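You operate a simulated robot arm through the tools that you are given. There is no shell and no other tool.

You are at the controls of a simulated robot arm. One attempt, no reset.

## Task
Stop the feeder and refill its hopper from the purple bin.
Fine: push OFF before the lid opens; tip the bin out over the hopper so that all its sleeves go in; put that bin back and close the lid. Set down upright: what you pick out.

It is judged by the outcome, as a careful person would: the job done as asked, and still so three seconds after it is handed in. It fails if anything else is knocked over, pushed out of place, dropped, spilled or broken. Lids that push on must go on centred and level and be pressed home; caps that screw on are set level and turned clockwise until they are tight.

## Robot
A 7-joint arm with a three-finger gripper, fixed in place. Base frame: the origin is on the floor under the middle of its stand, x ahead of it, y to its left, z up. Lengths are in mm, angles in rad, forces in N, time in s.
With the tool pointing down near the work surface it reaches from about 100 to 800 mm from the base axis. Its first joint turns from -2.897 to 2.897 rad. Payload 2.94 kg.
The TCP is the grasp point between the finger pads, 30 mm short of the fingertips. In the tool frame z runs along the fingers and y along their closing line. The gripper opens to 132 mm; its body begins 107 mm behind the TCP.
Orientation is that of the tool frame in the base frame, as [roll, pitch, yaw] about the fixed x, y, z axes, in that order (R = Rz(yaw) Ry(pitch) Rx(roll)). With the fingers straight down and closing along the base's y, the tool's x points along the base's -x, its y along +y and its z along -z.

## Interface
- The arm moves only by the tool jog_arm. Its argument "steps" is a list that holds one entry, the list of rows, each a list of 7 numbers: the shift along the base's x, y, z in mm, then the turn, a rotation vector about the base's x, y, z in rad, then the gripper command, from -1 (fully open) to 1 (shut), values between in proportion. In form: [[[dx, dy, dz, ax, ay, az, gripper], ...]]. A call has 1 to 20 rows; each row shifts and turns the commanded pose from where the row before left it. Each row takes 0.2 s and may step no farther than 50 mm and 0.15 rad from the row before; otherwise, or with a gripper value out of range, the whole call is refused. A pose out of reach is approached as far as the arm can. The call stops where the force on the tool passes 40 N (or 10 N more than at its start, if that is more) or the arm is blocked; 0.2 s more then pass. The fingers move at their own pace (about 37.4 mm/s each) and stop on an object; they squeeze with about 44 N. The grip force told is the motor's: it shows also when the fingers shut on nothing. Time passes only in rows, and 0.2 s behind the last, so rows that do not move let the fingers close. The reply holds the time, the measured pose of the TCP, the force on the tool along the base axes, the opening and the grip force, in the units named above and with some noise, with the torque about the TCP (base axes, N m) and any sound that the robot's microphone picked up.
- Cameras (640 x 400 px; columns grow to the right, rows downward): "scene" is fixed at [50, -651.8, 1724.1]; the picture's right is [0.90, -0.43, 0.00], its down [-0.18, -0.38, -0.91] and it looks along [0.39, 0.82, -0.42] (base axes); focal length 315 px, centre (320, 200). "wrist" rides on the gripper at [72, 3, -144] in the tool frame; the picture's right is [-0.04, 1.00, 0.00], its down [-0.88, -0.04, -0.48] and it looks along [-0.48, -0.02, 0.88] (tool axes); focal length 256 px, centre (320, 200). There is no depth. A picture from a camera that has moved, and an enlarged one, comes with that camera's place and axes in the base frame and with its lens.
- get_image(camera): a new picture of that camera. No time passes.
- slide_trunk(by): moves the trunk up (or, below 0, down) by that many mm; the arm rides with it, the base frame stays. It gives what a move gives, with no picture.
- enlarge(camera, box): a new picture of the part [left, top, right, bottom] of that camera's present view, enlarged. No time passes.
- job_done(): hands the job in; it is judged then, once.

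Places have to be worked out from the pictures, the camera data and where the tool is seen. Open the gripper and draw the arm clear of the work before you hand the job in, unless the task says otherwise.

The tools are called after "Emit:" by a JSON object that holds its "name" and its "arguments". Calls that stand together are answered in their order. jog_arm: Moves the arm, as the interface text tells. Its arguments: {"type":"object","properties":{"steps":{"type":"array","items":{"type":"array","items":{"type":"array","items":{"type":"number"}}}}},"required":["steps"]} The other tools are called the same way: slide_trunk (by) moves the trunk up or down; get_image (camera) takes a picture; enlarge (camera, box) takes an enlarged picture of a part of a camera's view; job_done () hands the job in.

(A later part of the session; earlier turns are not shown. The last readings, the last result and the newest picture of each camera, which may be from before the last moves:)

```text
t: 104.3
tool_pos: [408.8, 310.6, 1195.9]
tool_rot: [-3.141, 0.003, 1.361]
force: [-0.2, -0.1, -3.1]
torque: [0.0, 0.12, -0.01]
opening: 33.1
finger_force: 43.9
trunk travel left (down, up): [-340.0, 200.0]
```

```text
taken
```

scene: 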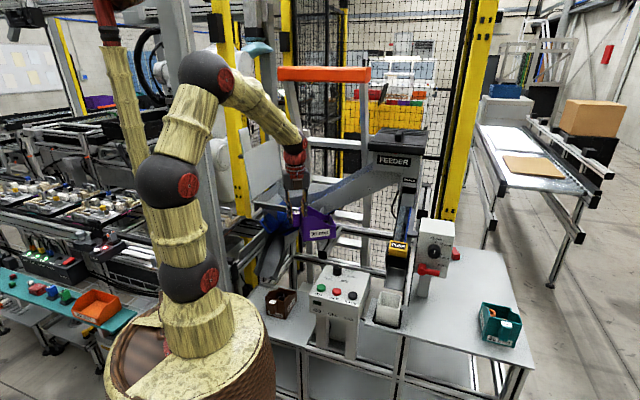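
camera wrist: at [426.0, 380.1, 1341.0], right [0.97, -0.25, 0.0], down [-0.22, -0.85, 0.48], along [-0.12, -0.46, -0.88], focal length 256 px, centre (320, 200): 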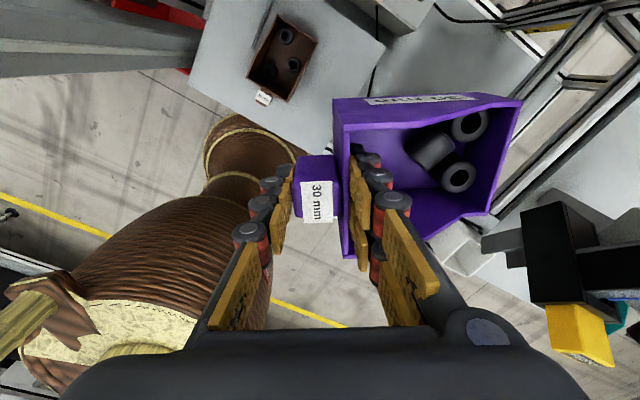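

Trunk is 200 mm lower and all is still fine. Now I'll raise the bin and tilt it toward +y in steps, moving out over the hopper only once it is high enough.

Emit:
{"name": "jog_arm", "arguments": {"steps": [[[2, 4, 30, 0.0698, 0.0061, 0, 1], [2, 4, 35, 0.0997, 0.0087, 0, 1], [2, 4, 35, 0.1395, 0.0122, 0, 1], [2, 4, 30, 0.1395, 0.0122, 0, 1], [2, 4, 20, 0.1395, 0.0122, 0, 1], [0, 0, 0, 0, 0, 0, 1]]]}}

Emit:
{"name": "get_image", "arguments": {"camera": "wrist"}}

Emit:
{"name": "get_image", "arguments": {"camera": "scene"}}

```text
t: 105.7
tool_pos: [420.1, 329.7, 1346.7]
tool_rot: [-2.947, -0.559, 1.307]
force: [-0.6, -0.6, -1.8]
torque: [-0.05, 0.12, 0.01]
opening: 32.8
finger_force: 43.8
trunk travel left (down, up): [-340.0, 200.0]
```

```text
taken
camera wrist: at [444.8, 308.7, 1505.2], right [0.96, -0.19, -0.19], down [-0.21, -0.98, -0.06], along [-0.17, 0.1, -0.98], focal length 256 px, centre (320, 200)
```

wrist: 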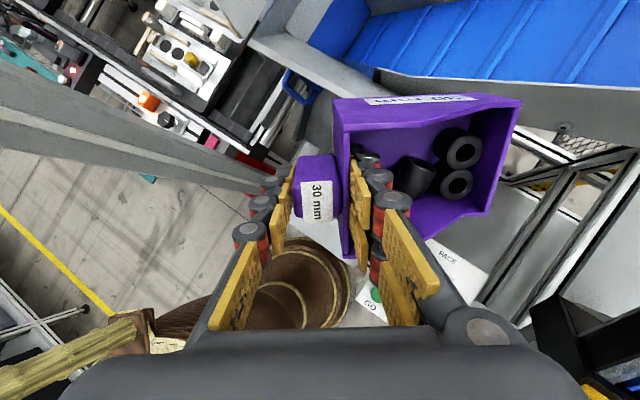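

```text
taken
```

scene: 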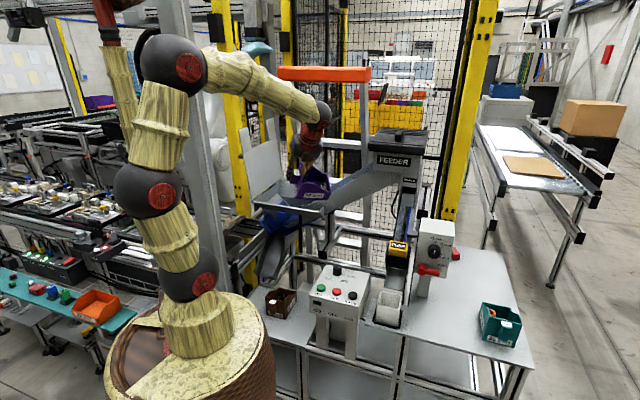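

Tracking well. Tilting on to about 80° (opening still slightly upward) while moving over the hopper.

Emit:
{"name": "jog_arm", "arguments": {"steps": [[[9, 33, 0, 0.1335, 0.0117, 0, 1], [9, 33, 0, 0.1335, 0.0117, 0, 1], [9, 33, 0, 0.1335, 0.0117, 0, 1], [9, 33, 0, 0.1335, 0.0117, 0, 1], [9, 33, 0, 0.1335, 0.0117, 0, 1], [9, 33, 0, 0.1335, 0.0117, 0, 1], [0, 0, 0, 0, 0, 0, 1]]]}}

Emit:
{"name": "get_image", "arguments": {"camera": "wrist"}}

Emit:
{"name": "get_image", "arguments": {"camera": "scene"}}

```text
t: 107.3
tool_pos: [474.0, 529.0, 1346.2]
tool_rot: [-2.125, -1.225, 0.616]
force: [-0.3, 0.4, -1.7]
torque: [-0.12, 0.15, 0.01]
opening: 33.3
finger_force: 44.4
trunk travel left (down, up): [-340.0, 200.0]
```

```text
taken
camera wrist: at [507.3, 400.9, 1441.2], right [0.94, 0.02, -0.33], down [-0.24, -0.64, -0.73], along [-0.23, 0.77, -0.6], focal length 256 px, centre (320, 200)
```

wrist: 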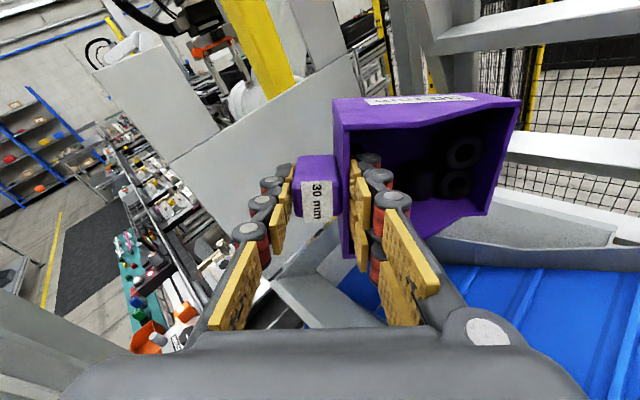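

```text
taken
```

scene: 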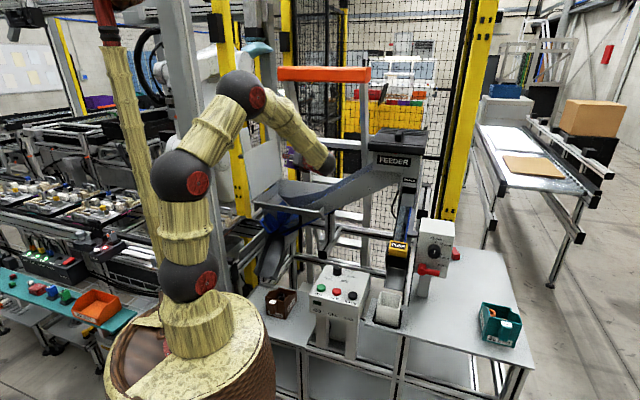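

Opening is still about 10° above horizontal. Now rolling about the tool axis to bring the low lip to the bottom, in two parts.

Emit:
{"name": "jog_arm", "arguments": {"steps": [[[0, 0, 0, -0.0123, 0.1389, -0.0246, 1], [0, 0, 0, -0.0123, 0.1389, -0.0246, 1], [0, 0, 0, -0.0123, 0.1389, -0.0246, 1], [0, 0, 0, -0.0123, 0.1389, -0.0246, 1], [0, 0, 0, -0.0123, 0.1389, -0.0246, 1], [0, 0, 0, 0, 0, 0, 1]]]}}

Emit:
{"name": "get_image", "arguments": {"camera": "wrist"}}

Emit:
{"name": "enlarge", "arguments": {"camera": "scene", "box": [220, 80, 380, 230]}}

```text
t: 108.7
tool_pos: [473.4, 526.9, 1346.0]
tool_rot: [-1.779, -0.554, 0.204]
force: [-0.9, 0.1, -1.7]
torque: [-0.11, 0.06, 0.03]
opening: 32.8
finger_force: 44.5
trunk travel left (down, up): [-340.0, 200.0]
```

```text
taken
camera wrist: at [546.9, 398.9, 1408.1], right [0.51, -0.11, -0.85], down [-0.71, -0.61, -0.35], along [-0.49, 0.78, -0.39], focal length 256 px, centre (320, 200)
```

wrist: 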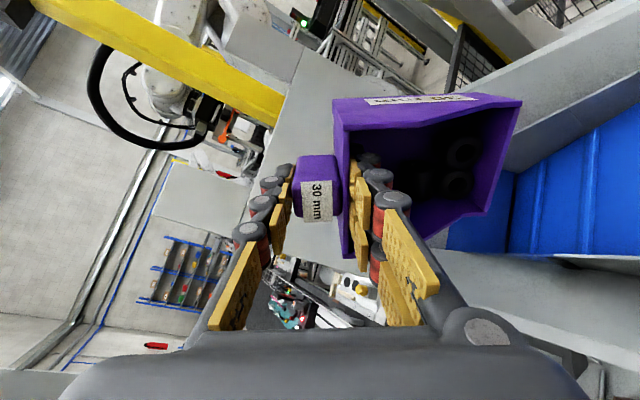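

```text
2.67 times, centred on (300, 155) of scene
camera zoom: at [50.0, -651.8, 1724.1], right [0.9, -0.43, 0.0], down [-0.18, -0.38, -0.91], along [0.39, 0.82, -0.42], focal length 840 px, centre (373, 320)
```

zoom: 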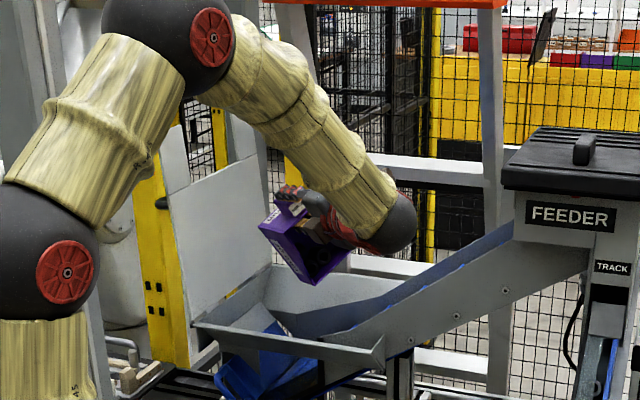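

Working as planned; the bin is above the hopper. Completing the roll.

Emit:
{"name": "jog_arm", "arguments": {"steps": [[[0, 0, 0, -0.0123, 0.1389, -0.0246, 1], [0, 0, 0, -0.0123, 0.1389, -0.0246, 1], [0, 0, 0, -0.0123, 0.1389, -0.0246, 1], [0, 0, 0, -0.0123, 0.1389, -0.0246, 1], [0, 0, 0, 0, 0, 0, 1]]]}}

Emit:
{"name": "get_image", "arguments": {"camera": "wrist"}}

Emit:
{"name": "enlarge", "arguments": {"camera": "scene", "box": [220, 80, 380, 230]}}

```text
t: 109.9
tool_pos: [472.1, 529.7, 1345.9]
tool_rot: [-1.747, 0.004, 0.091]
force: [0.7, -0.7, -1.5]
torque: [-0.11, 0.02, 0.01]
opening: 33.1
finger_force: 44.1
trunk travel left (down, up): [-340.0, 200.0]
```

```text
taken
camera wrist: at [557.2, 393.3, 1369.3], right [-0.03, -0.18, -0.98], down [-0.83, -0.54, 0.12], along [-0.55, 0.82, -0.13], focal length 256 px, centre (320, 200)
```

wrist: 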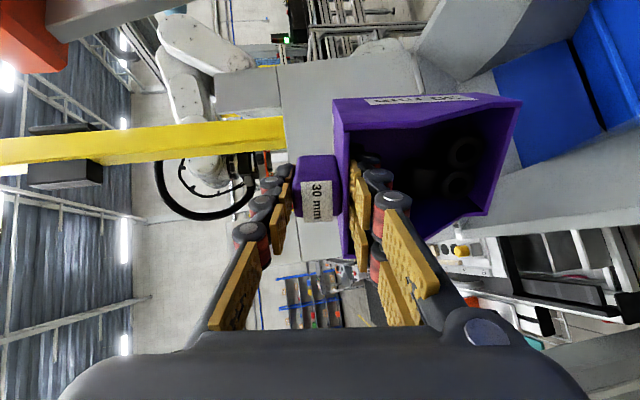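

```text
2.67 times, centred on (300, 155) of scene
camera zoom: at [50.0, -651.8, 1724.1], right [0.9, -0.43, 0.0], down [-0.18, -0.38, -0.91], along [0.39, 0.82, -0.42], focal length 840 px, centre (373, 320)
```

zoom: 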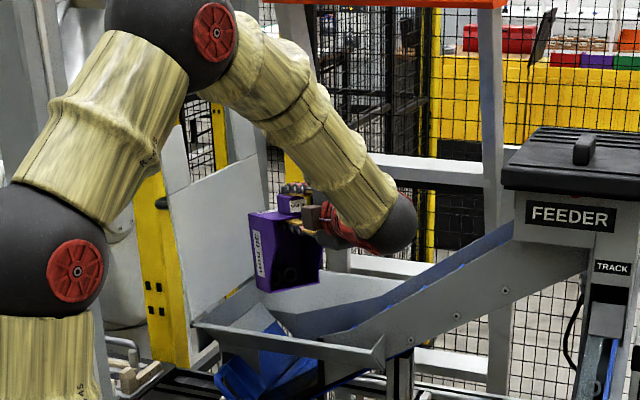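

The lip is now at the bottom, 10° short of level. I'll shift slightly outward and down so the lip sits just above the hopper mouth.

Emit:
{"name": "jog_arm", "arguments": {"steps": [[[4.3, 11.3, -23, 0.029, 0.0025, 0, 1], [4.3, 11.3, -23, 0.029, 0.0025, 0, 1], [4.4, 11.4, -24, 0.029, 0.0025, 0, 1], [0, 0, 0, 0, 0, 0, 1]]]}}

Emit:
{"name": "get_image", "arguments": {"camera": "wrist"}}

Emit:
{"name": "enlarge", "arguments": {"camera": "scene", "box": [220, 80, 380, 230]}}

```text
t: 110.9
tool_pos: [485.8, 563.8, 1278.0]
tool_rot: [-1.661, 0.001, 0.095]
force: [-0.8, 0.3, -2.3]
torque: [-0.11, -0.04, 0.02]
opening: 33.1
finger_force: 43.8
trunk travel left (down, up): [-340.0, 200.0]
```

```text
taken
camera wrist: at [570.4, 426.4, 1288.1], right [-0.04, -0.09, -1.0], down [-0.83, -0.55, 0.08], along [-0.56, 0.83, -0.06], focal length 256 px, centre (320, 200)
```

wrist: 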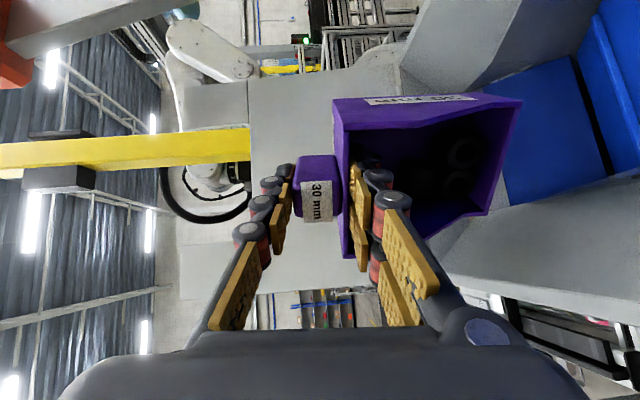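

```text
2.67 times, centred on (300, 155) of scene
camera zoom: at [50.0, -651.8, 1724.1], right [0.9, -0.43, 0.0], down [-0.18, -0.38, -0.91], along [0.39, 0.82, -0.42], focal length 840 px, centre (373, 320)
```

zoom: 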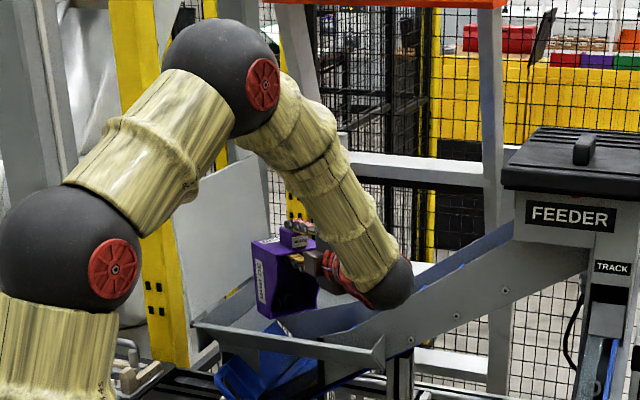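

Positioned just above the mouth. Now tilting past level gradually; first to about 100°.

Emit:
{"name": "jog_arm", "arguments": {"steps": [[[0, 0, 0, 0.0747, 0.0065, 0, 1], [0, 0, 0, 0.0747, 0.0065, 0, 1], [0, 0, 0, 0.0747, 0.0065, 0, 1], [0, 0, 0, 0.0374, 0.0033, 0, 1], [0, 0, 0, 0, 0, 0, 1]]]}}

Emit:
{"name": "get_image", "arguments": {"camera": "wrist"}}

Emit:
{"name": "enlarge", "arguments": {"camera": "scene", "box": [220, 80, 380, 230]}}

```text
t: 112.1
tool_pos: [485.0, 561.5, 1275.4]
tool_rot: [-1.397, -0.001, 0.094]
force: [0.0, 0.5, -1.9]
torque: [-0.12, -0.02, -0.01]
opening: 32.9
finger_force: 43.6
trunk travel left (down, up): [-340.0, 200.0]
```

```text
taken
camera wrist: at [570.5, 427.8, 1249.6], right [-0.06, 0.17, -0.98], down [-0.83, -0.56, -0.05], along [-0.55, 0.81, 0.17], focal length 256 px, centre (320, 200)
```

wrist: 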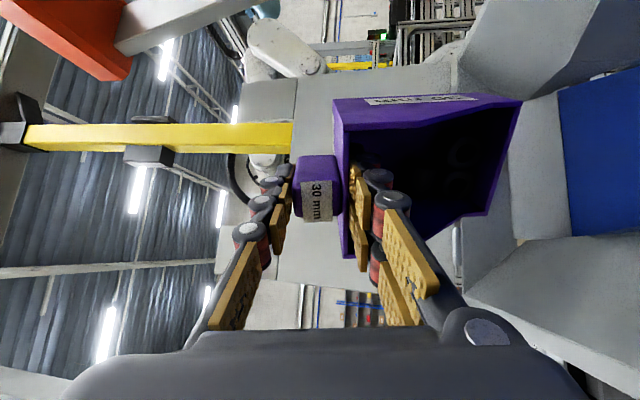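

```text
2.67 times, centred on (300, 155) of scene
camera zoom: at [50.0, -651.8, 1724.1], right [0.9, -0.43, 0.0], down [-0.18, -0.38, -0.91], along [0.39, 0.82, -0.42], focal length 840 px, centre (373, 320)
```

zoom: 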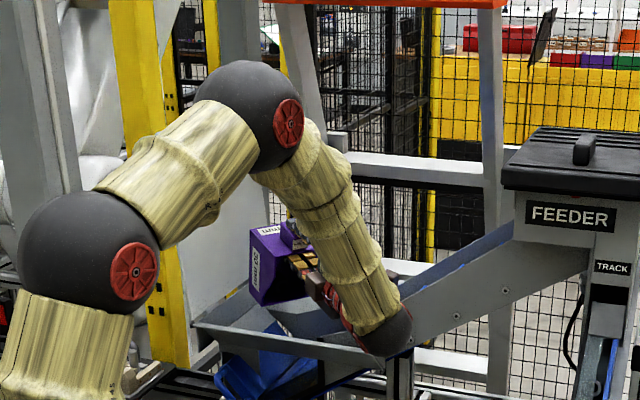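

At 100° the sleeves have not slid yet. Continuing slowly to 115°.

Emit:
{"name": "jog_arm", "arguments": {"steps": [[[0, 0, 0, 0.0747, 0.0065, 0, 1], [0, 0, 0, 0.0747, 0.0065, 0, 1], [0, 0, 0, 0.0747, 0.0065, 0, 1], [0, 0, 0, 0.0374, 0.0033, 0, 1], [0, 0, 0, 0, 0, 0, 1], [0, 0, 0, 0, 0, 0, 1]]]}}

Emit:
{"name": "get_image", "arguments": {"camera": "wrist"}}

Emit:
{"name": "enlarge", "arguments": {"camera": "scene", "box": [220, 80, 380, 230]}}

```text
t: 113.5
tool_pos: [485.7, 561.2, 1276.3]
tool_rot: [-1.135, -0.004, 0.092]
force: [0.0, 0.4, -1.4]
torque: [-0.07, 0.0, -0.03]
opening: 33.0
finger_force: 44.5
trunk travel left (down, up): [-340.0, 200.0]
```

```text
taken
camera wrist: at [568.6, 439.9, 1213.9], right [-0.08, 0.42, -0.91], down [-0.83, -0.53, -0.17], along [-0.55, 0.74, 0.39], focal length 256 px, centre (320, 200)
```

wrist: 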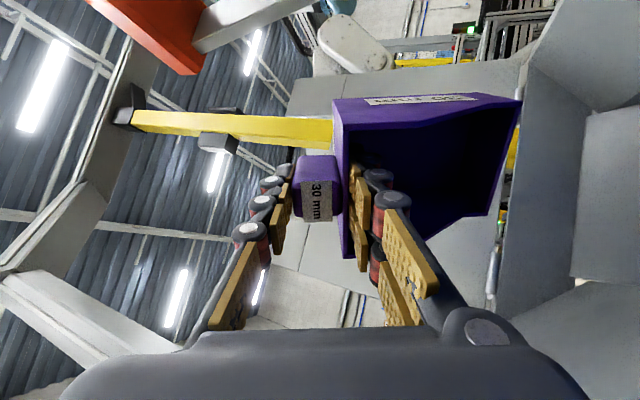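

```text
2.67 times, centred on (300, 155) of scene
camera zoom: at [50.0, -651.8, 1724.1], right [0.9, -0.43, 0.0], down [-0.18, -0.38, -0.91], along [0.39, 0.82, -0.42], focal length 840 px, centre (373, 320)
```

zoom: 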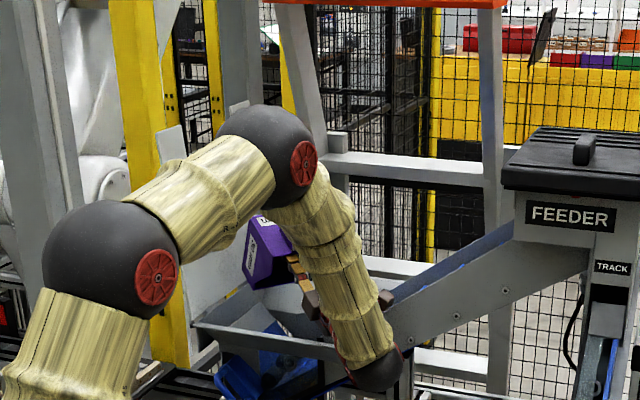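

I'll look closely into the bin and the hopper.

Emit:
{"name": "enlarge", "arguments": {"camera": "wrist", "box": [330, 80, 540, 260]}}

Emit:
{"name": "enlarge", "arguments": {"camera": "scene", "box": [275, 150, 345, 220]}}

```text
2.22 times, centred on (435, 170) of wrist
camera zoom: at [568.6, 439.9, 1213.9], right [-0.08, 0.42, -0.91], down [-0.83, -0.53, -0.17], along [-0.55, 0.74, 0.39], focal length 569 px, centre (64, 267)
```

zoom: 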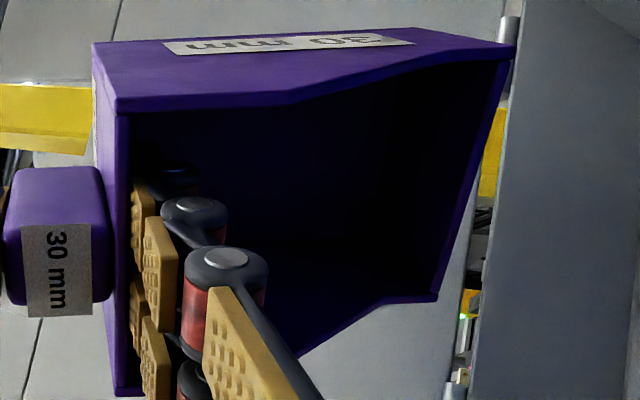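

```text
5.71 times, centred on (310, 185) of scene
camera zoom: at [50.0, -651.8, 1724.1], right [0.9, -0.43, 0.0], down [-0.18, -0.38, -0.91], along [0.39, 0.82, -0.42], focal length 1799 px, centre (377, 286)
```

zoom: 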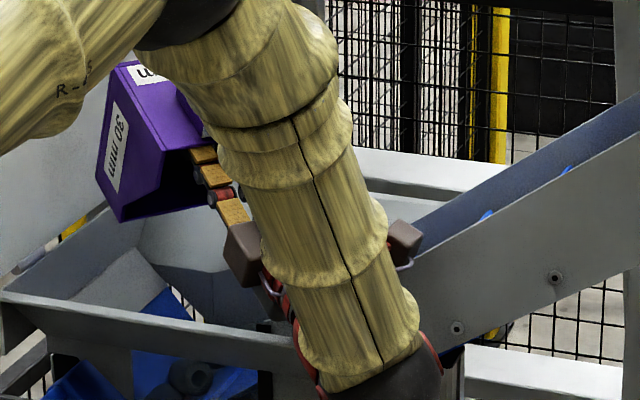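

The sleeves appear to have slid out; dark sleeves show at the hopper's bottom. To be sure, I'll tip a little further to about 122° and hold briefly.

Emit:
{"name": "jog_arm", "arguments": {"steps": [[[0, 0, 0, 0.0598, 0.0052, 0, 1], [0, 0, 0, 0.0598, 0.0052, 0, 1], [0, 0, 0, 0, 0, 0, 1], [0, 0, 0, 0, 0, 0, 1]]]}}

Emit:
{"name": "enlarge", "arguments": {"camera": "wrist", "box": [330, 80, 540, 260]}}

Emit:
{"name": "enlarge", "arguments": {"camera": "scene", "box": [270, 160, 340, 230]}}

```text
t: 114.5
tool_pos: [482.3, 559.3, 1278.8]
tool_rot: [-1.01, -0.006, 0.092]
force: [-13.4, -21.5, 14.4]
torque: [-3.6, -0.3, -3.31]
opening: 33.3
finger_force: 44.0
trunk travel left (down, up): [-340.0, 200.0]
```

```text
2.22 times, centred on (435, 170) of wrist
camera zoom: at [566.0, 445.1, 1201.6], right [-0.09, 0.52, -0.85], down [-0.83, -0.5, -0.23], along [-0.54, 0.69, 0.48], focal length 569 px, centre (64, 267)
```

zoom: 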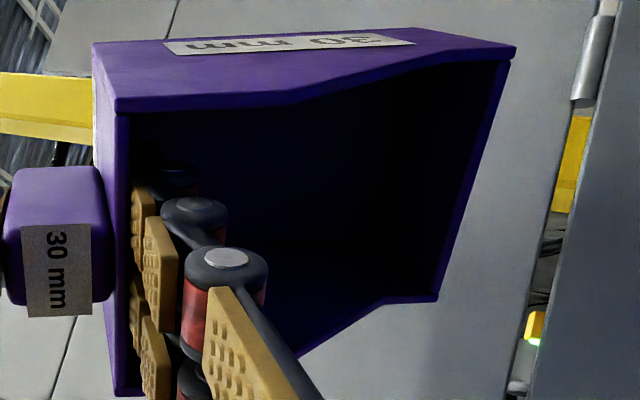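

```text
5.71 times, centred on (305, 195) of scene
camera zoom: at [50.0, -651.8, 1724.1], right [0.9, -0.43, 0.0], down [-0.18, -0.38, -0.91], along [0.39, 0.82, -0.42], focal length 1799 px, centre (406, 229)
```

zoom: 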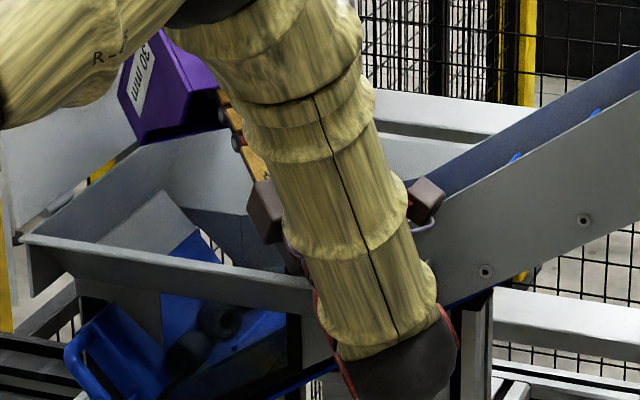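

A contact force has appeared: the wrist camera housing is touching the conveyor's side edge at this extreme tilt. The bin is clearly empty, so I'll back the tilt off right away.

Emit:
{"name": "jog_arm", "arguments": {"steps": [[[0, 0, 3, -0.0598, -0.0052, 0, 1], [0, 0, 5, -0.0598, -0.0052, 0, 1], [0, 0, 5, -0.0747, -0.0065, 0, 1], [0, 0, 5, -0.0747, -0.0065, 0, 1]]]}}

Emit:
{"name": "enlarge", "arguments": {"camera": "scene", "box": [220, 80, 380, 230]}}

```text
t: 115.5
tool_pos: [484.9, 561.2, 1293.9]
tool_rot: [-1.286, -0.001, 0.093]
force: [0.2, -1.2, -1.5]
torque: [-0.11, -0.01, -0.01]
opening: 33.2
finger_force: 44.5
trunk travel left (down, up): [-340.0, 200.0]
```

```text
2.67 times, centred on (300, 155) of scene
camera zoom: at [50.0, -651.8, 1724.1], right [0.9, -0.43, 0.0], down [-0.18, -0.38, -0.91], along [0.39, 0.82, -0.42], focal length 840 px, centre (373, 320)
```

zoom: 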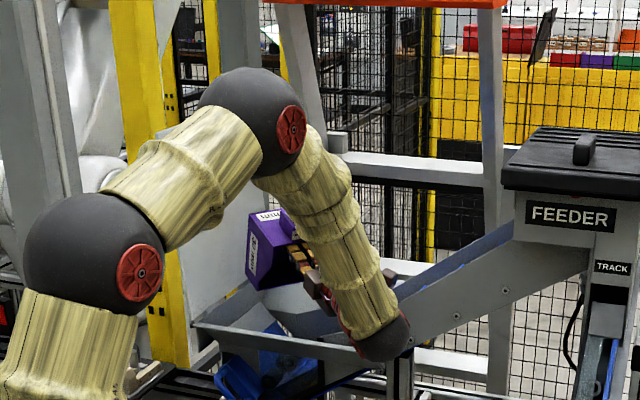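

Force is gone. Reversing the tilt to 80° while rising.

Emit:
{"name": "jog_arm", "arguments": {"steps": [[[-2, -5, 9, -0.0762, -0.0067, 0, 1], [-2, -5, 9, -0.0762, -0.0067, 0, 1], [-2, -5, 9, -0.0762, -0.0067, 0, 1], [-2, -6, 9, -0.0762, -0.0067, 0, 1], [-2, -6, 9, -0.0762, -0.0067, 0, 1], [-2, -6, 8, -0.0762, -0.0067, 0, 1], [0, 0, 0, 0, 0, 0, 1]]]}}

Emit:
{"name": "get_image", "arguments": {"camera": "wrist"}}

Emit:
{"name": "enlarge", "arguments": {"camera": "scene", "box": [260, 150, 350, 240]}}

```text
t: 117.1
tool_pos: [473.4, 529.2, 1345.7]
tool_rot: [-1.746, 0.001, 0.094]
force: [0.9, 0.2, -1.4]
torque: [-0.11, 0.0, 0.02]
opening: 33.1
finger_force: 44.2
trunk travel left (down, up): [-340.0, 200.0]
```

```text
taken
camera wrist: at [558.0, 393.7, 1369.4], right [-0.03, -0.18, -0.98], down [-0.83, -0.54, 0.12], along [-0.55, 0.82, -0.13], focal length 256 px, centre (320, 200)
```

wrist: 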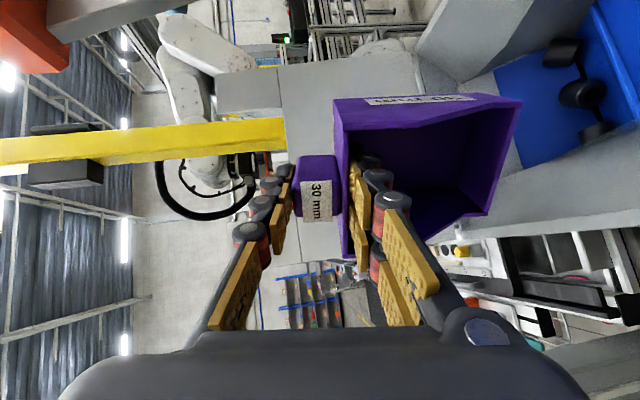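

```text
4.44 times, centred on (305, 195) of scene
camera zoom: at [50.0, -651.8, 1724.1], right [0.9, -0.43, 0.0], down [-0.18, -0.38, -0.91], along [0.39, 0.82, -0.42], focal length 1399 px, centre (387, 222)
```

zoom: 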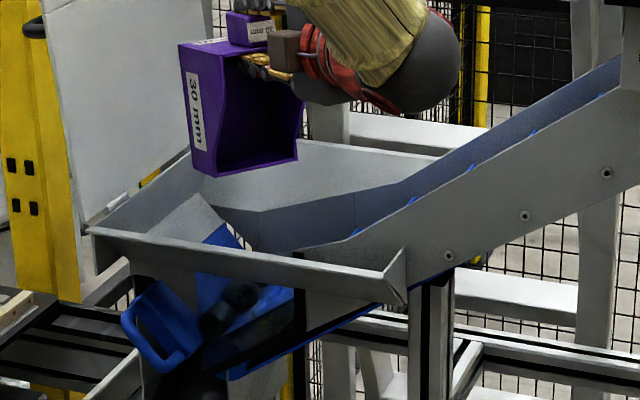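

All three sleeves lie on the hopper's blue floor and the bin is empty. Now rolling the bin back about the tool axis.

Emit:
{"name": "jog_arm", "arguments": {"steps": [[[0, 0, 0, 0.0123, -0.1389, 0.0246, 1], [0, 0, 0, 0.0123, -0.1389, 0.0246, 1], [0, 0, 0, 0.0123, -0.1389, 0.0246, 1], [0, 0, 0, 0.0123, -0.1389, 0.0246, 1], [0, 0, 0, 0.0123, -0.1389, 0.0246, 1], [0, 0, 0, 0.0123, -0.1389, 0.0246, 1], [0, 0, 0, 0.0123, -0.1389, 0.0246, 1], [0, 0, 0, 0.0123, -0.1389, 0.0246, 1], [0, 0, 0, 0.0123, -0.1389, 0.0246, 1], [-9, -33, 0, -0.1335, -0.0117, 0, 1], [-9, -33, 0, -0.1335, -0.0117, 0, 1], [-9, -33, 0, -0.1335, -0.0117, 0, 1], [-9, -33, 0, -0.1335, -0.0117, 0, 1], [-9, -33, 0, -0.1335, -0.0117, 0, 1], [-9, -33, 0, -0.1335, -0.0117, 0, 1]]]}}

Emit:
{"name": "get_image", "arguments": {"camera": "wrist"}}

Emit:
{"name": "get_image", "arguments": {"camera": "scene"}}

```text
t: 120.3
tool_pos: [420.6, 331.9, 1348.5]
tool_rot: [-2.948, -0.556, 1.308]
force: [-0.3, -0.3, -2.8]
torque: [-0.02, 0.05, -0.02]
opening: 33.1
finger_force: 44.0
trunk travel left (down, up): [-340.0, 200.0]
```

```text
taken
camera wrist: at [445.9, 310.1, 1506.9], right [0.96, -0.19, -0.19], down [-0.21, -0.98, -0.06], along [-0.17, 0.1, -0.98], focal length 256 px, centre (320, 200)
```

wrist: 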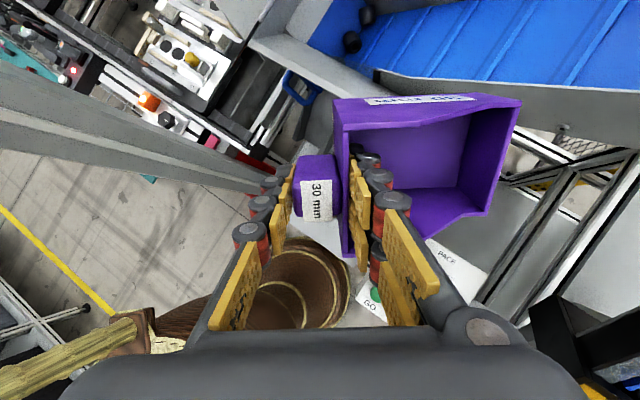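

```text
taken
```

scene: 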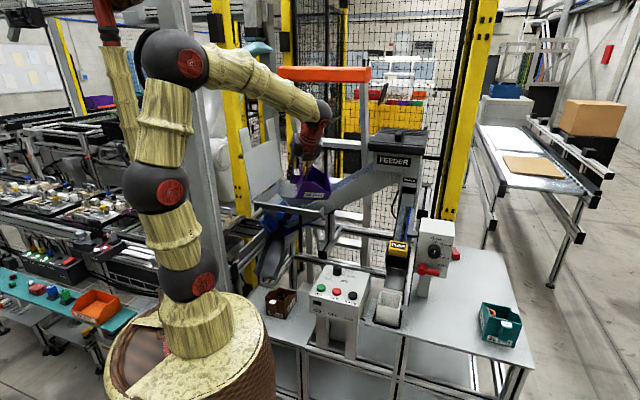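

Bin empty. Untilting fully and yawing back to the grasp orientation (2.361).

Emit:
{"name": "jog_arm", "arguments": {"steps": [[[-2, -4, -10, -0.1395, -0.0122, 0, 1], [-2, -4, -10, -0.1395, -0.0122, 0, 1], [-2, -4, -10, -0.1395, -0.0122, 0, 1], [-2, -4, -10, -0.0997, -0.0087, 0, 1], [-2, -4, -10, -0.0698, -0.0061, 0, 1], [0, 0, 0, 0, 0, 0.143, 1], [0, 0, 0, 0, 0, 0.143, 1], [0, 0, 0, 0, 0, 0.143, 1], [0, 0, 0, 0, 0, 0.143, 1], [0, 0, 0, 0, 0, 0.143, 1], [0, 0, 0, 0, 0, 0.143, 1], [0, 0, 0, 0, 0, 0.143, 1], [0, 0, 0, 0, 0, 0, 1]]]}}

Emit:
{"name": "get_image", "arguments": {"camera": "wrist"}}

```text
t: 123.1
tool_pos: [409.9, 310.0, 1296.5]
tool_rot: [-3.137, 0.004, 2.365]
force: [-0.4, 1.0, -0.8]
torque: [-0.05, 0.05, 0.02]
opening: 33.3
finger_force: 44.1
trunk travel left (down, up): [-340.0, 200.0]
```

```text
taken
camera wrist: at [359.2, 363.4, 1441.8], right [0.73, 0.68, 0.0], down [0.6, -0.64, 0.48], along [0.33, -0.35, -0.88], focal length 256 px, centre (320, 200)
```

wrist: 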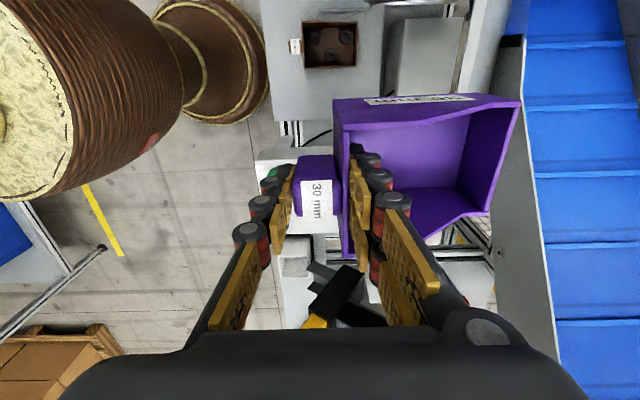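

The bin is upright again with the grip unchanged. Moving back over its spot and descending to just above the table for a check.

Emit:
{"name": "jog_arm", "arguments": {"steps": [[[-8.2, -15.2, -10, 0, 0, 0, 1], [-8.2, -15.2, -20, 0, 0, 0, 1], [-8.2, -15.2, -30, 0, 0, 0, 1], [0, 0, -40, 0, 0, 0, 1], [0, 0, -40, 0, 0, 0, 1], [0, 0, -40, 0, 0, 0, 1], [0, 0, -40, 0, 0, 0, 1], [0, 0, -40, 0, 0, 0, 1], [0, 0, -40, 0, 0, 0, 1], [0, 0, -40, 0, 0, 0, 1], [0, 0, -40, 0, 0, 0, 1], [0, 0, -35, 0, 0, 0, 1], [0, 0, -20, 0, 0, 0, 1], [0, 0, 0, 0, 0, 0, 1]]]}}

Emit:
{"name": "get_image", "arguments": {"camera": "wrist"}}

Emit:
{"name": "enlarge", "arguments": {"camera": "scene", "box": [265, 245, 345, 335]}}

```text
t: 126.1
tool_pos: [385.9, 265.3, 862.2]
tool_rot: [-3.139, 0.003, 2.362]
force: [0.0, 0.2, -1.7]
torque: [-0.03, 0.07, -0.02]
opening: 33.0
finger_force: 43.8
trunk travel left (down, up): [-340.0, 200.0]
```

```text
taken
camera wrist: at [335.7, 318.2, 1007.3], right [0.73, 0.68, 0.0], down [0.6, -0.64, 0.48], along [0.32, -0.35, -0.88], focal length 256 px, centre (320, 200)
```

wrist: 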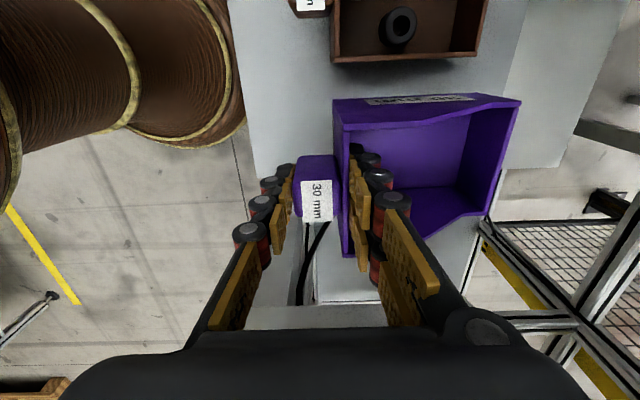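

```text
4.44 times, centred on (305, 290) of scene
camera zoom: at [50.0, -651.8, 1724.1], right [0.9, -0.43, 0.0], down [-0.18, -0.38, -0.91], along [0.39, 0.82, -0.42], focal length 1399 px, centre (387, -200)
```

zoom: 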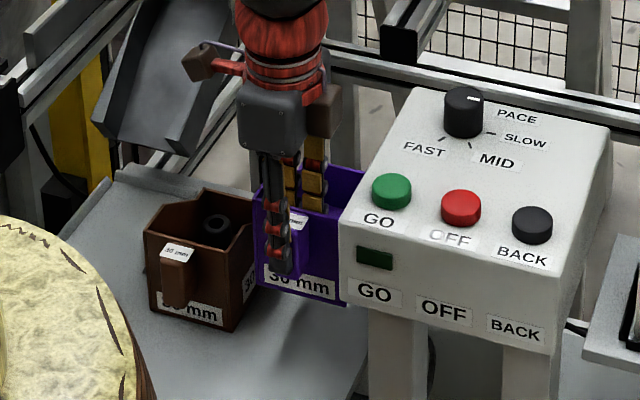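

Right above its spot. Lowering slowly until it touches the table.

Emit:
{"name": "jog_arm", "arguments": {"steps": [[[-0.6, -0.9, -25, 0, 0, 0, 1], [0, 0, -20, 0, 0, 0, 1], [0, 0, -14, 0, 0, 0, 1], [0, 0, -8, 0, 0, 0, 1], [0, 0, -4, 0, 0, 0, 1], [0, 0, -2, 0, 0, 0, 1], [0, 0, 0, 0, 0, 0, 1]]]}}

Emit:
{"name": "enlarge", "arguments": {"camera": "scene", "box": [265, 245, 345, 335]}}

```text
t: 127.7
tool_pos: [385.1, 263.7, 789.4]
tool_rot: [-3.14, 0.003, 2.363]
force: [-3.7, -1.6, 22.3]
torque: [0.65, 0.91, 0.18]
opening: 32.9
finger_force: 44.0
trunk travel left (down, up): [-340.0, 200.0]
```

```text
4.44 times, centred on (305, 290) of scene
camera zoom: at [50.0, -651.8, 1724.1], right [0.9, -0.43, 0.0], down [-0.18, -0.38, -0.91], along [0.39, 0.82, -0.42], focal length 1399 px, centre (387, -200)
```

zoom: 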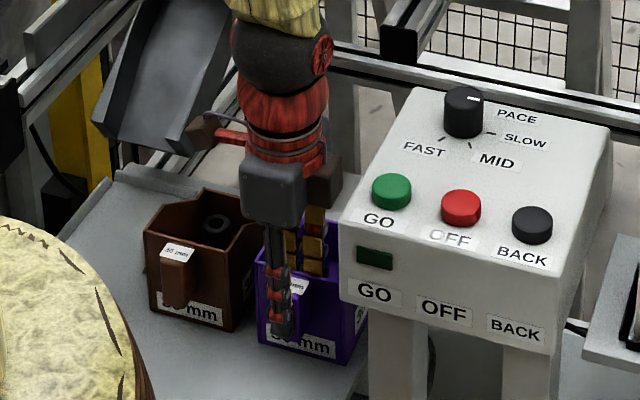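

It's seated on the table (22 N contact at the original height). I'll ease 2 mm, release, and rise straight up.

Emit:
{"name": "jog_arm", "arguments": {"steps": [[[0, 0, 2, 0, 0, 0, 1], [0, 0, 0, 0, 0, 0, 0.4], [0, 0, 0, 0, 0, 0, 0.25], [0, 0, 0, 0, 0, 0, 0.15], [0, 0, 0, 0, 0, 0, 0.15], [0, 0, 15, 0, 0, 0, 0.15], [0, 0, 25, 0, 0, 0, 0.15], [0, 0, 35, 0, 0, 0, 0.15], [0, 0, 40, 0, 0, 0, 0.15], [0, 0, 40, 0, 0, 0, 0.15]]]}}

Emit:
{"name": "get_image", "arguments": {"camera": "wrist"}}

Emit:
{"name": "enlarge", "arguments": {"camera": "scene", "box": [265, 245, 345, 335]}}

```text
t: 129.9
tool_pos: [384.2, 261.9, 946.0]
tool_rot: [-3.139, 0.006, 2.362]
force: [-0.1, -1.1, 0.9]
torque: [0.01, -0.05, 0.0]
opening: 55.8
finger_force: 0.0
trunk travel left (down, up): [-340.0, 200.0]
```

```text
taken
camera wrist: at [334.1, 316.2, 1091.5], right [0.73, 0.68, 0.0], down [0.6, -0.64, 0.48], along [0.32, -0.35, -0.88], focal length 256 px, centre (320, 200)
```

wrist: 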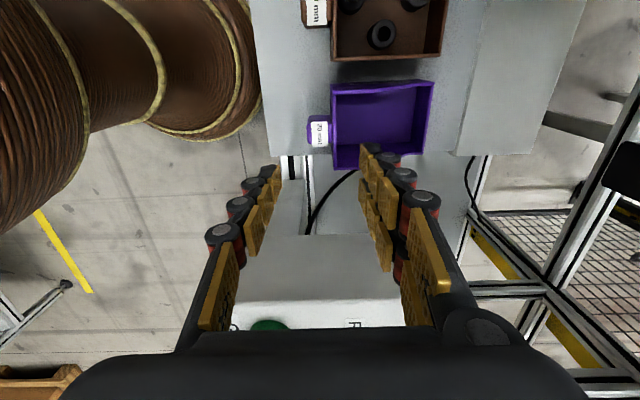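

```text
4.44 times, centred on (305, 290) of scene
camera zoom: at [50.0, -651.8, 1724.1], right [0.9, -0.43, 0.0], down [-0.18, -0.38, -0.91], along [0.39, 0.82, -0.42], focal length 1399 px, centre (387, -200)
```

zoom: 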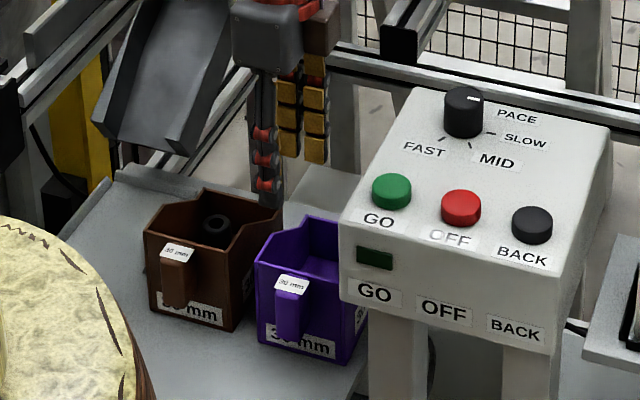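

The purple bin stands back in its place, upright and empty, with everything around it untouched. Next is closing the lid: I'll reach over the top end of its near arm from the +u side and hook it forward. First, rise, yaw, and raise the trunk.

Emit:
{"name": "jog_arm", "arguments": {"steps": [[[2, 3, 40, 0, 0, 0, 0.15], [2, 3, 40, 0, 0, 0, 0.5], [2, 3, 40, 0, 0, 0, 1], [2, 3, 40, 0, 0, 0.12, 1], [2, 3, 40, 0, 0, 0.145, 1], [2, 3, 40, 0, 0, 0.145, 1], [2, 3, 40, 0, 0, 0.145, 1], [2, 3, 20, 0, 0, 0.145, 1], [2, 3, 0, 0, 0, 0.145, 1], [2, 3, 0, 0, 0, 0.145, 1], [2, 3, 0, 0, 0, 0.145, 1], [2, 3, 0, 0, 0, 0.145, 1], [2, 3, 0, 0, 0, 0.145, 1], [2, 3, 0, 0, 0, 0.14, 1], [0, 0, 0, 0, 0, 0, 1]]]}}

Emit:
{"name": "slide_trunk", "arguments": {"by": 200}}

Emit:
{"name": "get_image", "arguments": {"camera": "wrist"}}

Emit:
{"name": "get_image", "arguments": {"camera": "scene"}}

```text
t: 133.1
tool_pos: [411.2, 306.3, 1245.8]
tool_rot: [-3.139, 0.004, -2.355]
force: [-0.8, -0.4, 0.6]
torque: [-0.01, -0.02, -0.01]
opening: 0.1
finger_force: 29.1
trunk travel left (down, up): [-340.0, 200.0]
```

```text
t: 135.2
tool_pos: [412.0, 307.7, 1446.6]
tool_rot: [-3.138, 0.004, -2.356]
force: [-0.6, 0.1, 0.3]
torque: [-0.01, 0.0, 0.0]
opening: 0.1
finger_force: 28.7
trunk travel left (down, up): [-540.0, 0.0]
```

```text
taken
camera wrist: at [357.6, 257.2, 1590.7], right [-0.68, 0.74, 0.0], down [0.65, 0.59, 0.48], along [0.35, 0.32, -0.88], focal length 256 px, centre (320, 200)
```

wrist: 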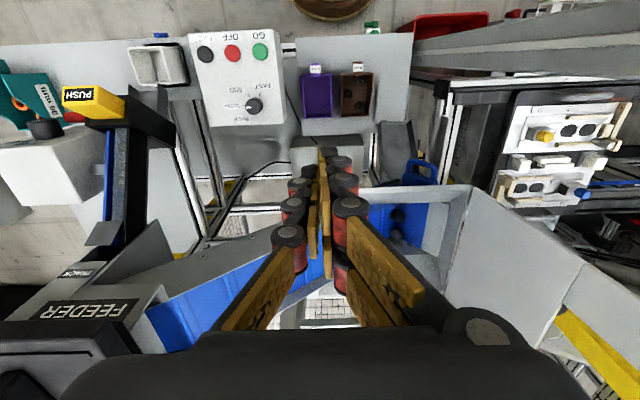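

```text
taken
```

scene: 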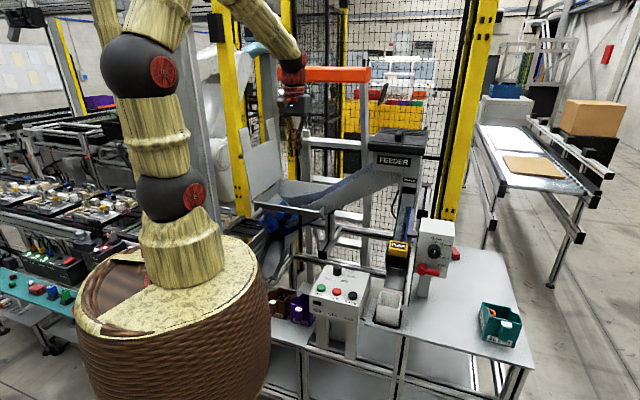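

I'll measure the open lid's upper end precisely before hooking it.

Emit:
{"name": "enlarge", "arguments": {"camera": "scene", "box": [225, 100, 325, 220]}}

Emit:
{"name": "enlarge", "arguments": {"camera": "wrist", "box": [360, 150, 640, 370]}}

```text
3.33 times, centred on (275, 160) of scene
camera zoom: at [50.0, -651.8, 1724.1], right [0.9, -0.43, 0.0], down [-0.18, -0.38, -0.91], along [0.39, 0.82, -0.42], focal length 1049 px, centre (470, 333)
```

zoom: 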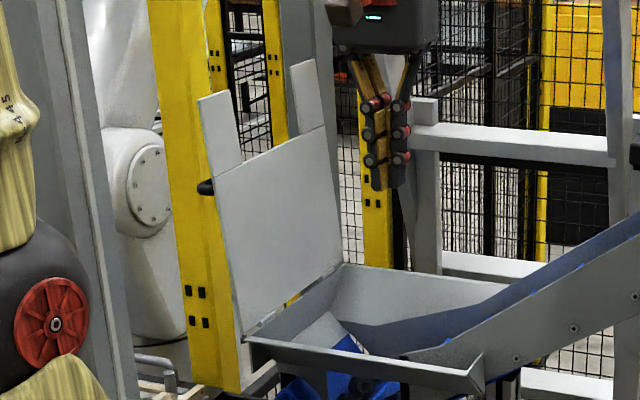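

```text
1.82 times, centred on (500, 260) of wrist
camera zoom: at [357.6, 257.2, 1590.7], right [-0.68, 0.74, 0.0], down [0.65, 0.59, 0.48], along [0.35, 0.32, -0.88], focal length 465 px, centre (-7, 91)
```

zoom: 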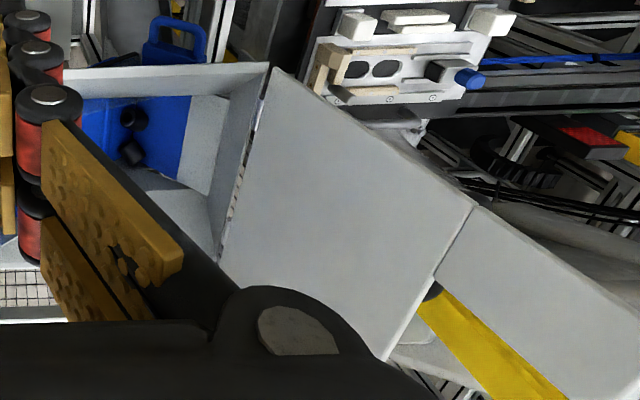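

The lid's upper end is at about u −241, z 1453. I'll move to a staging point on the +u side and tilt the tool by 50° toward −u.

Emit:
{"name": "jog_arm", "arguments": {"steps": [[[10, 22, 28, 0, 0, 0, 1], [10, 22, 28, 0, 0, 0, 1], [10, 22, 28, 0, 0, 0, 1], [10, 22, 28, 0, 0, 0, 1], [0, 0, 0, 0.1029, 0.1029, 0, 1], [0, 0, 0, 0.1029, 0.1029, 0, 1], [0, 0, 0, 0.1029, 0.1029, 0, 1], [0, 0, 0, 0.1029, 0.1029, 0, 1], [0, 0, 0, 0.1029, 0.1029, 0, 1], [0, 0, 0, 0.1029, 0.1029, 0, 1], [0, 0, 0, 0, 0, 0, 1]]]}}

Emit:
{"name": "get_image", "arguments": {"camera": "wrist"}}

Emit:
{"name": "get_image", "arguments": {"camera": "scene"}}

```text
t: 137.6
tool_pos: [451.9, 396.7, 1558.1]
tool_rot: [2.268, 0.004, -2.359]
force: [0.3, 0.1, 0.3]
torque: [-0.01, 0.01, 0.02]
opening: 0.0
finger_force: 29.2
trunk travel left (down, up): [-540.0, 0.0]
```

```text
taken
camera wrist: at [475.8, 266.8, 1654.7], right [-0.42, 0.48, 0.77], down [0.9, 0.34, 0.28], along [-0.13, 0.8, -0.58], focal length 256 px, centre (320, 200)
```

wrist: 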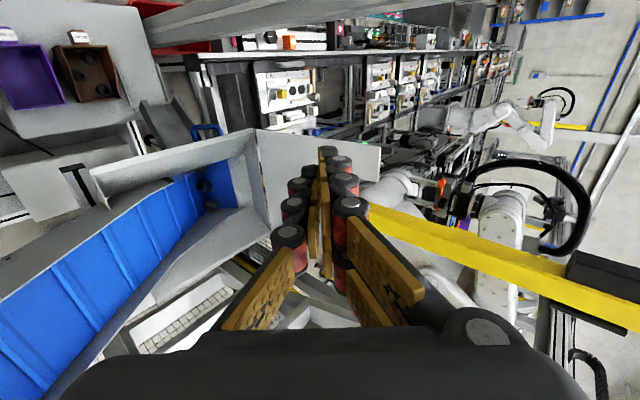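

```text
taken
```

scene: 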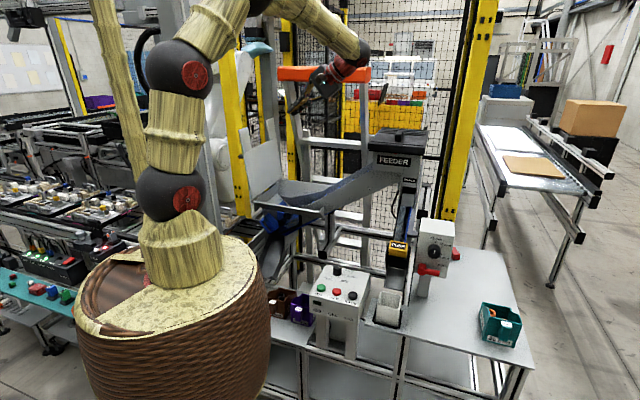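

Tilted pose reached without trouble. Moving over the lid's upper end at a safe height.

Emit:
{"name": "jog_arm", "arguments": {"steps": [[[-20.5, 38.2, -4, 0, 0, 0, 1], [-20.5, 38.2, -4, 0, 0, 0, 1], [-20.5, 38.2, -4, 0, 0, 0, 1], [-20.5, 38.2, -4, 0, 0, 0, 1], [-20.5, 38.2, -4, 0, 0, 0, 1], [-20.5, 38.2, -4, 0, 0, 0, 1], [0, 0, 0, 0, 0, 0, 1]]]}}

Emit:
{"name": "get_image", "arguments": {"camera": "wrist"}}

Emit:
{"name": "enlarge", "arguments": {"camera": "scene", "box": [195, 50, 345, 210]}}

```text
t: 139.2
tool_pos: [328.4, 623.2, 1535.7]
tool_rot: [2.267, 0.004, -2.359]
force: [0.2, -0.3, 1.0]
torque: [0.02, -0.01, -0.03]
opening: 0.0
finger_force: 28.7
trunk travel left (down, up): [-540.0, 0.0]
```

```text
taken
camera wrist: at [353.0, 495.2, 1631.1], right [-0.42, 0.48, 0.76], down [0.9, 0.34, 0.28], along [-0.13, 0.8, -0.58], focal length 256 px, centre (320, 200)
```

wrist: 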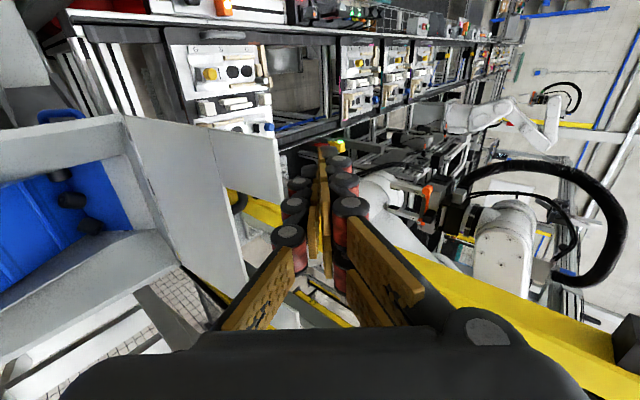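

```text
2.50 times, centred on (270, 130) of scene
camera zoom: at [50.0, -651.8, 1724.1], right [0.9, -0.43, 0.0], down [-0.18, -0.38, -0.91], along [0.39, 0.82, -0.42], focal length 787 px, centre (445, 375)
```

zoom: 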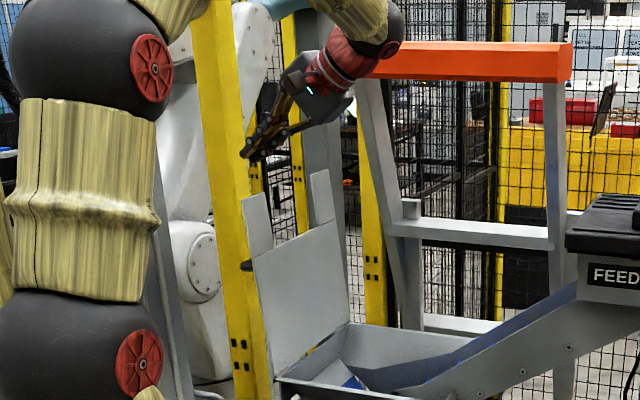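

Fingers are above and beyond the lid end. I'll slide along the finger direction so they pass behind the lid's end with about 20 mm clearance.

Emit:
{"name": "jog_arm", "arguments": {"steps": [[[-14.9, 14.9, -17.8, 0, 0, 0, 1], [-14.9, 14.9, -17.8, 0, 0, 0, 1], [-15, 15, -17.9, 0, 0, 0, 1], [0, 0, 0, 0, 0, 0, 1]]]}}

Emit:
{"name": "get_image", "arguments": {"camera": "wrist"}}

Emit:
{"name": "enlarge", "arguments": {"camera": "scene", "box": [215, 80, 305, 170]}}

```text
t: 140.2
tool_pos: [283.8, 668.4, 1481.0]
tool_rot: [2.27, 0.004, -2.359]
force: [0.1, 0.0, 0.2]
torque: [0.0, -0.02, -0.01]
opening: 0.0
finger_force: 28.6
trunk travel left (down, up): [-540.0, 0.0]
```

```text
taken
camera wrist: at [306.7, 540.9, 1576.6], right [-0.42, 0.49, 0.76], down [0.9, 0.34, 0.28], along [-0.13, 0.8, -0.58], focal length 256 px, centre (320, 200)
```

wrist: 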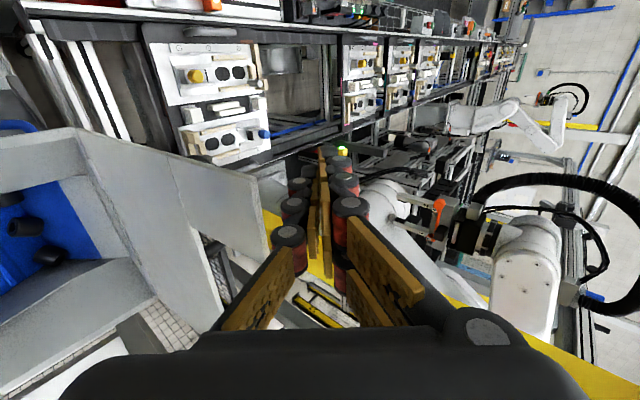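

```text
4.44 times, centred on (260, 125) of scene
camera zoom: at [50.0, -651.8, 1724.1], right [0.9, -0.43, 0.0], down [-0.18, -0.38, -0.91], along [0.39, 0.82, -0.42], focal length 1399 px, centre (587, 533)
```

zoom: 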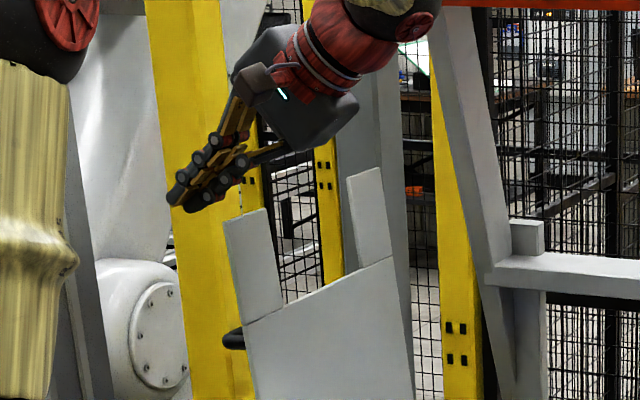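

The tips need to be lower behind the lid's end. I'll shift 20 mm further back and 25 mm down, then check.

Emit:
{"name": "jog_arm", "arguments": {"steps": [[[-14.1, 14.1, -5, 0, 0, 0, 1], [0, 0, -20, 0, 0, 0, 1], [0, 0, 0, 0, 0, 0, 1]]]}}

Emit:
{"name": "get_image", "arguments": {"camera": "wrist"}}

Emit:
{"name": "enlarge", "arguments": {"camera": "scene", "box": [215, 80, 305, 170]}}

```text
t: 141.0
tool_pos: [268.2, 684.2, 1455.5]
tool_rot: [2.27, 0.005, -2.36]
force: [-0.6, -0.1, 1.1]
torque: [0.01, 0.0, -0.02]
opening: 0.0
finger_force: 28.9
trunk travel left (down, up): [-540.0, 0.0]
```

```text
taken
camera wrist: at [292.4, 554.9, 1551.6], right [-0.42, 0.49, 0.76], down [0.9, 0.34, 0.28], along [-0.13, 0.8, -0.58], focal length 256 px, centre (320, 200)
```

wrist: 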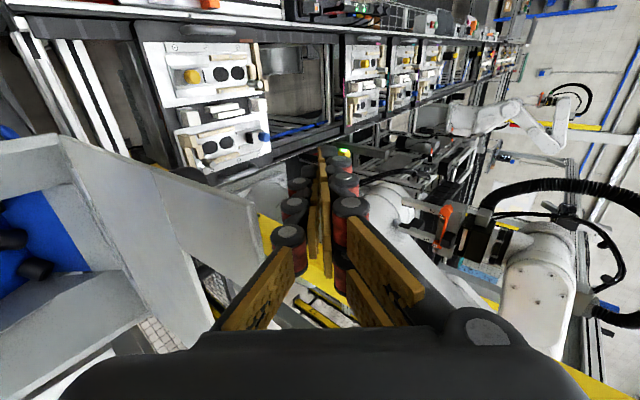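

```text
4.44 times, centred on (260, 125) of scene
camera zoom: at [50.0, -651.8, 1724.1], right [0.9, -0.43, 0.0], down [-0.18, -0.38, -0.91], along [0.39, 0.82, -0.42], focal length 1399 px, centre (587, 533)
```

zoom: 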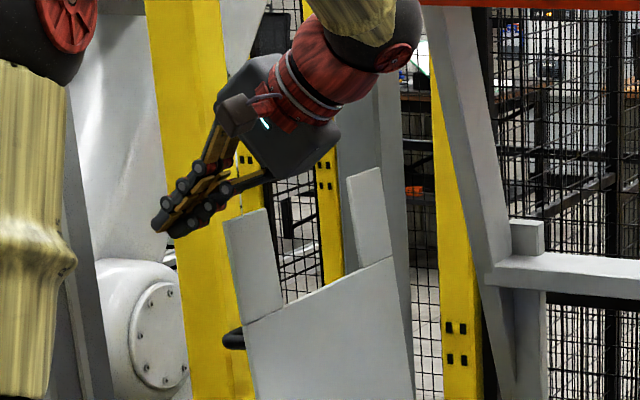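

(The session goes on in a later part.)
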